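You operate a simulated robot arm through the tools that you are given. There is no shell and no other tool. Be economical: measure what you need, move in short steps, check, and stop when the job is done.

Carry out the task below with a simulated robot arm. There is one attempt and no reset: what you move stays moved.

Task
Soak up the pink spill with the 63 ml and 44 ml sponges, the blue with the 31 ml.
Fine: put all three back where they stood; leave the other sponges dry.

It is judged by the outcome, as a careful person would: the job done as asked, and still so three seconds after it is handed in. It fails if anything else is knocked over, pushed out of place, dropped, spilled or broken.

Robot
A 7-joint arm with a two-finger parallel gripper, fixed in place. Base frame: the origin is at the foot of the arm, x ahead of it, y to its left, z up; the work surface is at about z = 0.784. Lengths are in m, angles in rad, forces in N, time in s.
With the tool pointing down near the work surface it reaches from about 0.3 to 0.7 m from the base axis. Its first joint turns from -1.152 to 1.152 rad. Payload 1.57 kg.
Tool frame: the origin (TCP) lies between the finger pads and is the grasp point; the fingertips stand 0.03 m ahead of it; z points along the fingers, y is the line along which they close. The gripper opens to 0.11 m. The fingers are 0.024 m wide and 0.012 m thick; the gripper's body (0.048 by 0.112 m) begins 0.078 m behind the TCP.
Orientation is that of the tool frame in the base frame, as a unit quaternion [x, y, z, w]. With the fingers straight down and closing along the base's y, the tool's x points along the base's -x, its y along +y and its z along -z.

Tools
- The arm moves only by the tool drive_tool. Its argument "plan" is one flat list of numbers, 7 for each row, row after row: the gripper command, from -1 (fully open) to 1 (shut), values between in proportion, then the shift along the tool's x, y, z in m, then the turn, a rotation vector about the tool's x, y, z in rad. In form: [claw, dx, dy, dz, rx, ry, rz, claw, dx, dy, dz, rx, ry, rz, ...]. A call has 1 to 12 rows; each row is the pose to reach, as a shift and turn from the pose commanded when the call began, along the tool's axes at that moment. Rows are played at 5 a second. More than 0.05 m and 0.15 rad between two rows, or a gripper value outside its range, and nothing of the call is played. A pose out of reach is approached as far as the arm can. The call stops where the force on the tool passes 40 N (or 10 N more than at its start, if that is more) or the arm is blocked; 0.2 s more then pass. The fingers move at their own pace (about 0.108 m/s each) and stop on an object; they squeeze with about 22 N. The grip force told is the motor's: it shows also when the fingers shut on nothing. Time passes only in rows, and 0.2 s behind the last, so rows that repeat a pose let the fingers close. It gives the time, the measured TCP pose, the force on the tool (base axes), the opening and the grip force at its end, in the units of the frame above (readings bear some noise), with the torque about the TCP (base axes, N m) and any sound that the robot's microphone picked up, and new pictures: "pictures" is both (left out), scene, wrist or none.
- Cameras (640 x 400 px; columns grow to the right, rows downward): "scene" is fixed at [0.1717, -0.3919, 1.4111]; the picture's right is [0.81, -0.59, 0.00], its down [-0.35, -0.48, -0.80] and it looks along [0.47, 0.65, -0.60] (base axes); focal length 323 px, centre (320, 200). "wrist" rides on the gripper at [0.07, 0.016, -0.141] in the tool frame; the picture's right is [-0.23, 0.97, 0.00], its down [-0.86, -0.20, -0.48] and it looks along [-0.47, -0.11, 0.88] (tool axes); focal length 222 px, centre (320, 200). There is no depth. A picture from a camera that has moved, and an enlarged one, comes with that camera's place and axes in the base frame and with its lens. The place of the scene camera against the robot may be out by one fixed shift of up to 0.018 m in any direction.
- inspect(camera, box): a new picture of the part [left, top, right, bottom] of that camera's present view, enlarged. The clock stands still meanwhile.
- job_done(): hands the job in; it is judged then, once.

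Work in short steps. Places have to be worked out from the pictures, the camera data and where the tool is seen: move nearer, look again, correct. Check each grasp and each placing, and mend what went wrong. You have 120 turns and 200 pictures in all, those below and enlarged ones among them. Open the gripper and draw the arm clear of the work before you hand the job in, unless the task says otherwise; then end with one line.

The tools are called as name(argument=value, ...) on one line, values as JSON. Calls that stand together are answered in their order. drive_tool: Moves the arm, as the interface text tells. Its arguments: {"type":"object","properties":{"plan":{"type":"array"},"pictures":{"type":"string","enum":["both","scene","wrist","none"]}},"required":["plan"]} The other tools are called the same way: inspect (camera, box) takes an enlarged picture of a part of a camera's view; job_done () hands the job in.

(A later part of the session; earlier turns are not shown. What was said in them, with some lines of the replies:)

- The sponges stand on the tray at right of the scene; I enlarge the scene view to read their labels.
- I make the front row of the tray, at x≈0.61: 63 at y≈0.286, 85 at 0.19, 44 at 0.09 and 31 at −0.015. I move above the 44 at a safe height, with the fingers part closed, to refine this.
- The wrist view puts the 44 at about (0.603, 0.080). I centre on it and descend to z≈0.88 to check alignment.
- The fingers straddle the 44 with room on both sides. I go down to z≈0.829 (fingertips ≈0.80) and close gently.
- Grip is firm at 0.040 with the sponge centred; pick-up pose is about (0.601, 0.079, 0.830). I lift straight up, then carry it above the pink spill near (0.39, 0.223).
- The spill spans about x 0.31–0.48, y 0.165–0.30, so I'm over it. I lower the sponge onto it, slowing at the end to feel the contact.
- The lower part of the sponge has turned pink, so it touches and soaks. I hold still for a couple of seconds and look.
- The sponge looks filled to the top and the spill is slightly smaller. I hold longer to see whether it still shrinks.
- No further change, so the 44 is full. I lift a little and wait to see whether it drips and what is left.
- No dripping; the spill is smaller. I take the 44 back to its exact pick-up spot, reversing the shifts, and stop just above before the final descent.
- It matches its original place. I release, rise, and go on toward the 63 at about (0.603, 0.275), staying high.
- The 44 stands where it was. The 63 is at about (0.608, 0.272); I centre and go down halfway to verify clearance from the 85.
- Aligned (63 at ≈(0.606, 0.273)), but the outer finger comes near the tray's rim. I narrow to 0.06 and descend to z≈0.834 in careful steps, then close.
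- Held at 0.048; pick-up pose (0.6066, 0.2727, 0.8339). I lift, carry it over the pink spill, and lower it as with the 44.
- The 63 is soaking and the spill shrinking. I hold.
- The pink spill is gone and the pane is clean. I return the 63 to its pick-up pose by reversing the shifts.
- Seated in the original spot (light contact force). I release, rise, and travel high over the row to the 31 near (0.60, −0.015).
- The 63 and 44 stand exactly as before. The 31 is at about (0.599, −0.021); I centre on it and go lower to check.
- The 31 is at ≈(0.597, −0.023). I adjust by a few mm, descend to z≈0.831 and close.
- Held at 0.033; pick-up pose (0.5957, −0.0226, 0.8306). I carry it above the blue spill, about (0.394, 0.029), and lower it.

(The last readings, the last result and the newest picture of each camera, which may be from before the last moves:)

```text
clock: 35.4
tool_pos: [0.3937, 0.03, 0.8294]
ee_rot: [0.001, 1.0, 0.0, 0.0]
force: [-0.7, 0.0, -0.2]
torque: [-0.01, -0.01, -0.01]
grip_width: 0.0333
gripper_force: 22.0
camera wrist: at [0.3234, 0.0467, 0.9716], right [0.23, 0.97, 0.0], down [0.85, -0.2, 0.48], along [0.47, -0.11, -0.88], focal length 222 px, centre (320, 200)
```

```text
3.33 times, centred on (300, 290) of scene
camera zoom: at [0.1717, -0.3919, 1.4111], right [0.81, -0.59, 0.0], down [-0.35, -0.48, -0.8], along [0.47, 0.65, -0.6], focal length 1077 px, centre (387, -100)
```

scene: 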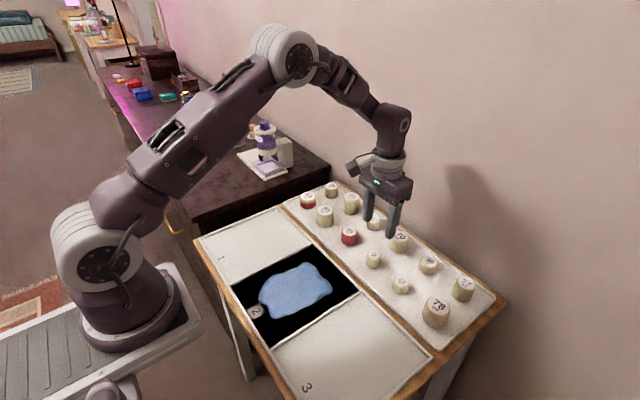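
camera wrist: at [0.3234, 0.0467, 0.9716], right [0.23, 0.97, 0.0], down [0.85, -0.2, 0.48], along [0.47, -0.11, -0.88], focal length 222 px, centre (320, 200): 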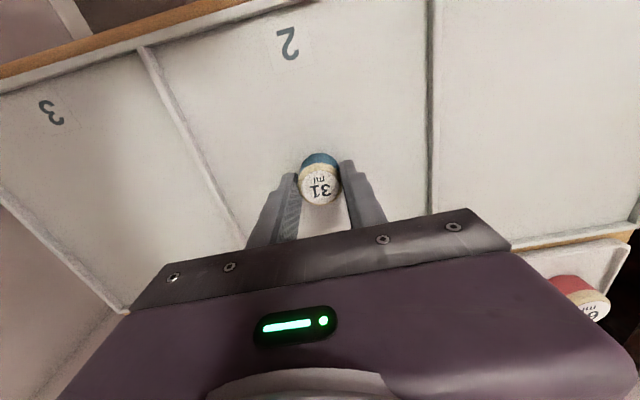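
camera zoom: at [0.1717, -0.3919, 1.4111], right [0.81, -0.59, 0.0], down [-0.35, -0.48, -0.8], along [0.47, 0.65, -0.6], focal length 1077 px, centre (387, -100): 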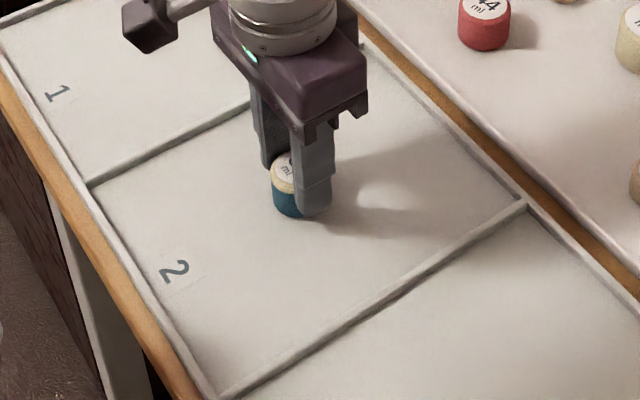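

The blue spill is already gone and pane 2 is clean. I return the 31 to its spot.

drive_tool(plan=[0.45, 0, 0, -0.04, 0, 0, 0, 0.45, 0, 0, -0.085, 0, 0, 0, 0.45, -0.04, -0.01, -0.09, 0, 0, 0, 0.45, -0.08, -0.02, -0.09, 0, 0, 0, 0.45, -0.12, -0.03, -0.09, 0, 0, 0, 0.45, -0.16, -0.04, -0.09, 0, 0, 0, 0.45, -0.202, -0.052, -0.09, 0, 0, 0, 0.45, -0.202, -0.052, -0.05, 0, 0, 0, 0.45, -0.202, -0.052, -0.015, 0, 0, 0, 0.45, -0.202, -0.052, -0.005, 0, 0, 0, 0.45, -0.202, -0.052, -0.001, 0, 0, 0, 0.45, -0.202, -0.052, -0.001, 0, 0, 0], pictures="wrist")

inspect(camera="scene", box=[330, 190, 450, 290])

```text
clock: 38.0
tool_pos: [0.5955, -0.0222, 0.8298]
ee_rot: [0.0, 1.0, 0.0, 0.0]
force: [-2.0, 1.3, 10.2]
torque: [0.02, 0.09, -0.01]
grip_width: 0.0332
gripper_force: 22.1
camera wrist: at [0.5252, -0.0057, 0.9729], right [0.23, 0.97, 0.0], down [0.85, -0.2, 0.48], along [0.47, -0.11, -0.88], focal length 222 px, centre (320, 200)
```

wrist: 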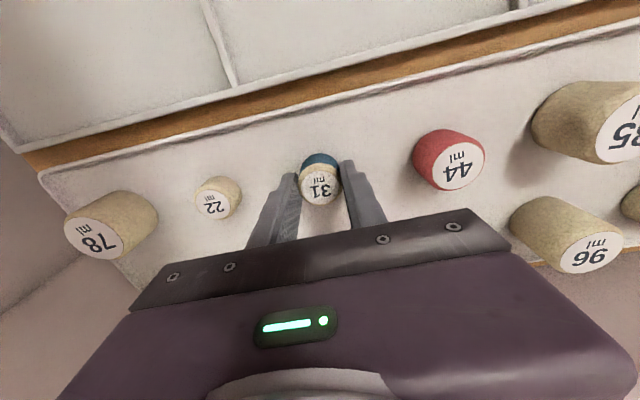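

```text
4.00 times, centred on (390, 240) of scene
camera zoom: at [0.1715, -0.3919, 1.4111], right [0.81, -0.59, 0.0], down [-0.35, -0.48, -0.8], along [0.47, 0.65, -0.6], focal length 1293 px, centre (40, 40)
```

zoom: 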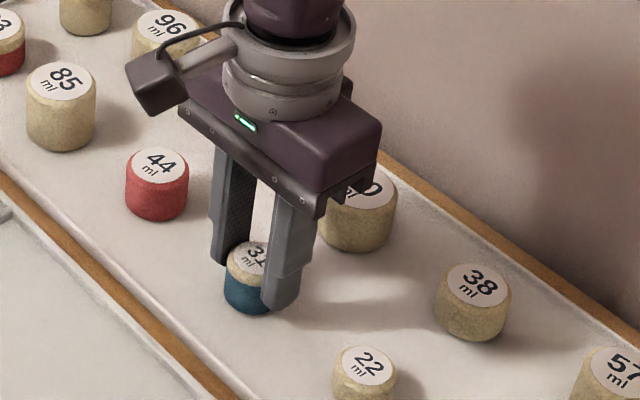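

It is seated in its spot with light contact. I open modestly, rise straight up and draw back clear.

drive_tool(plan=[-0.12, 0, 0, 0, 0, 0, 0, -0.12, 0, 0, 0, 0, 0, 0, -0.12, 0, 0, -0.045, 0, 0, 0, -0.12, 0, 0, -0.09, 0, 0, 0, -0.12, 0, 0, -0.135, 0, 0, 0, -0.3, 0.04, 0, -0.16, 0, 0, 0, -0.5, 0.08, 0.02, -0.18, 0, 0, 0, -0.7, 0.12, 0.04, -0.2, 0, 0, 0, -1, 0.16, 0.06, -0.22, 0, 0, 0, -1, 0.2, 0.08, -0.23, 0, 0, 0, -1, 0.2, 0.08, -0.23, 0, 0, 0])

inspect(camera="scene", box=[280, 170, 510, 340])

```text
clock: 40.4
tool_pos: [0.3942, 0.0587, 1.0594]
ee_rot: [0.0, 1.0, -0.001, 0.0]
force: [-0.1, -0.4, 0.0]
torque: [0.0, -0.04, 0.0]
grip_width: 0.1097
gripper_force: 0.1
camera wrist: at [0.3242, 0.0748, 1.2032], right [0.23, 0.97, 0.0], down [0.86, -0.2, 0.48], along [0.47, -0.11, -0.88], focal length 222 px, centre (320, 200)
```

scene: 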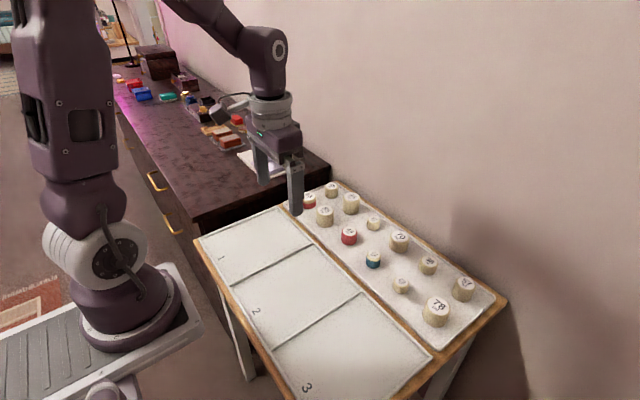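
wrist: 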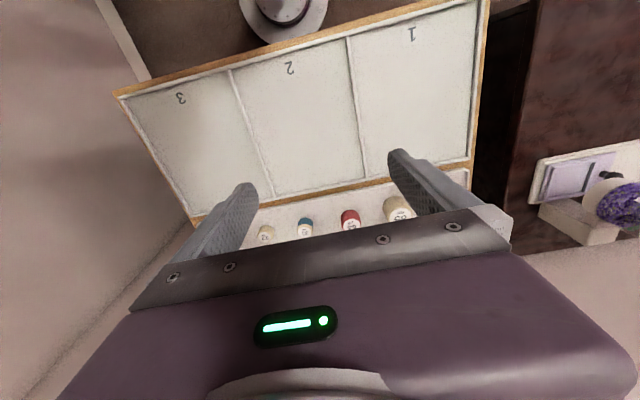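

```text
2.35 times, centred on (395, 255) of scene
camera zoom: at [0.1717, -0.3919, 1.4111], right [0.81, -0.59, 0.0], down [-0.35, -0.48, -0.8], along [0.47, 0.65, -0.6], focal length 760 px, centre (144, 71)
```

zoom: 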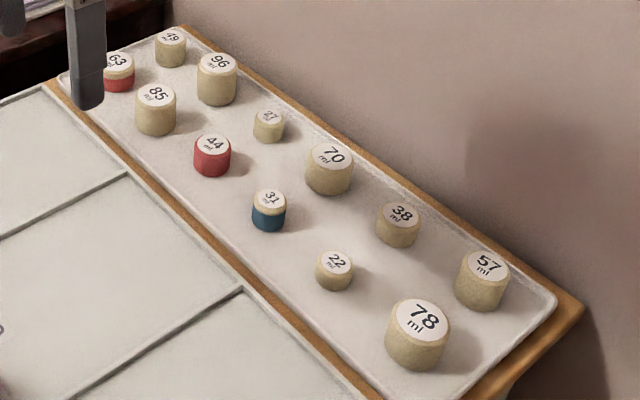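

All panes are clean, the three sponges stand in their places and the others are dry and untouched, so I hand in.

job_done()

```text
The job is handed in.
```

The pink spill was soaked up with the 44 ml and 63 ml sponges and the blue with the 31 ml; all three are back where they stood, and the other sponges are dry and unmoved.
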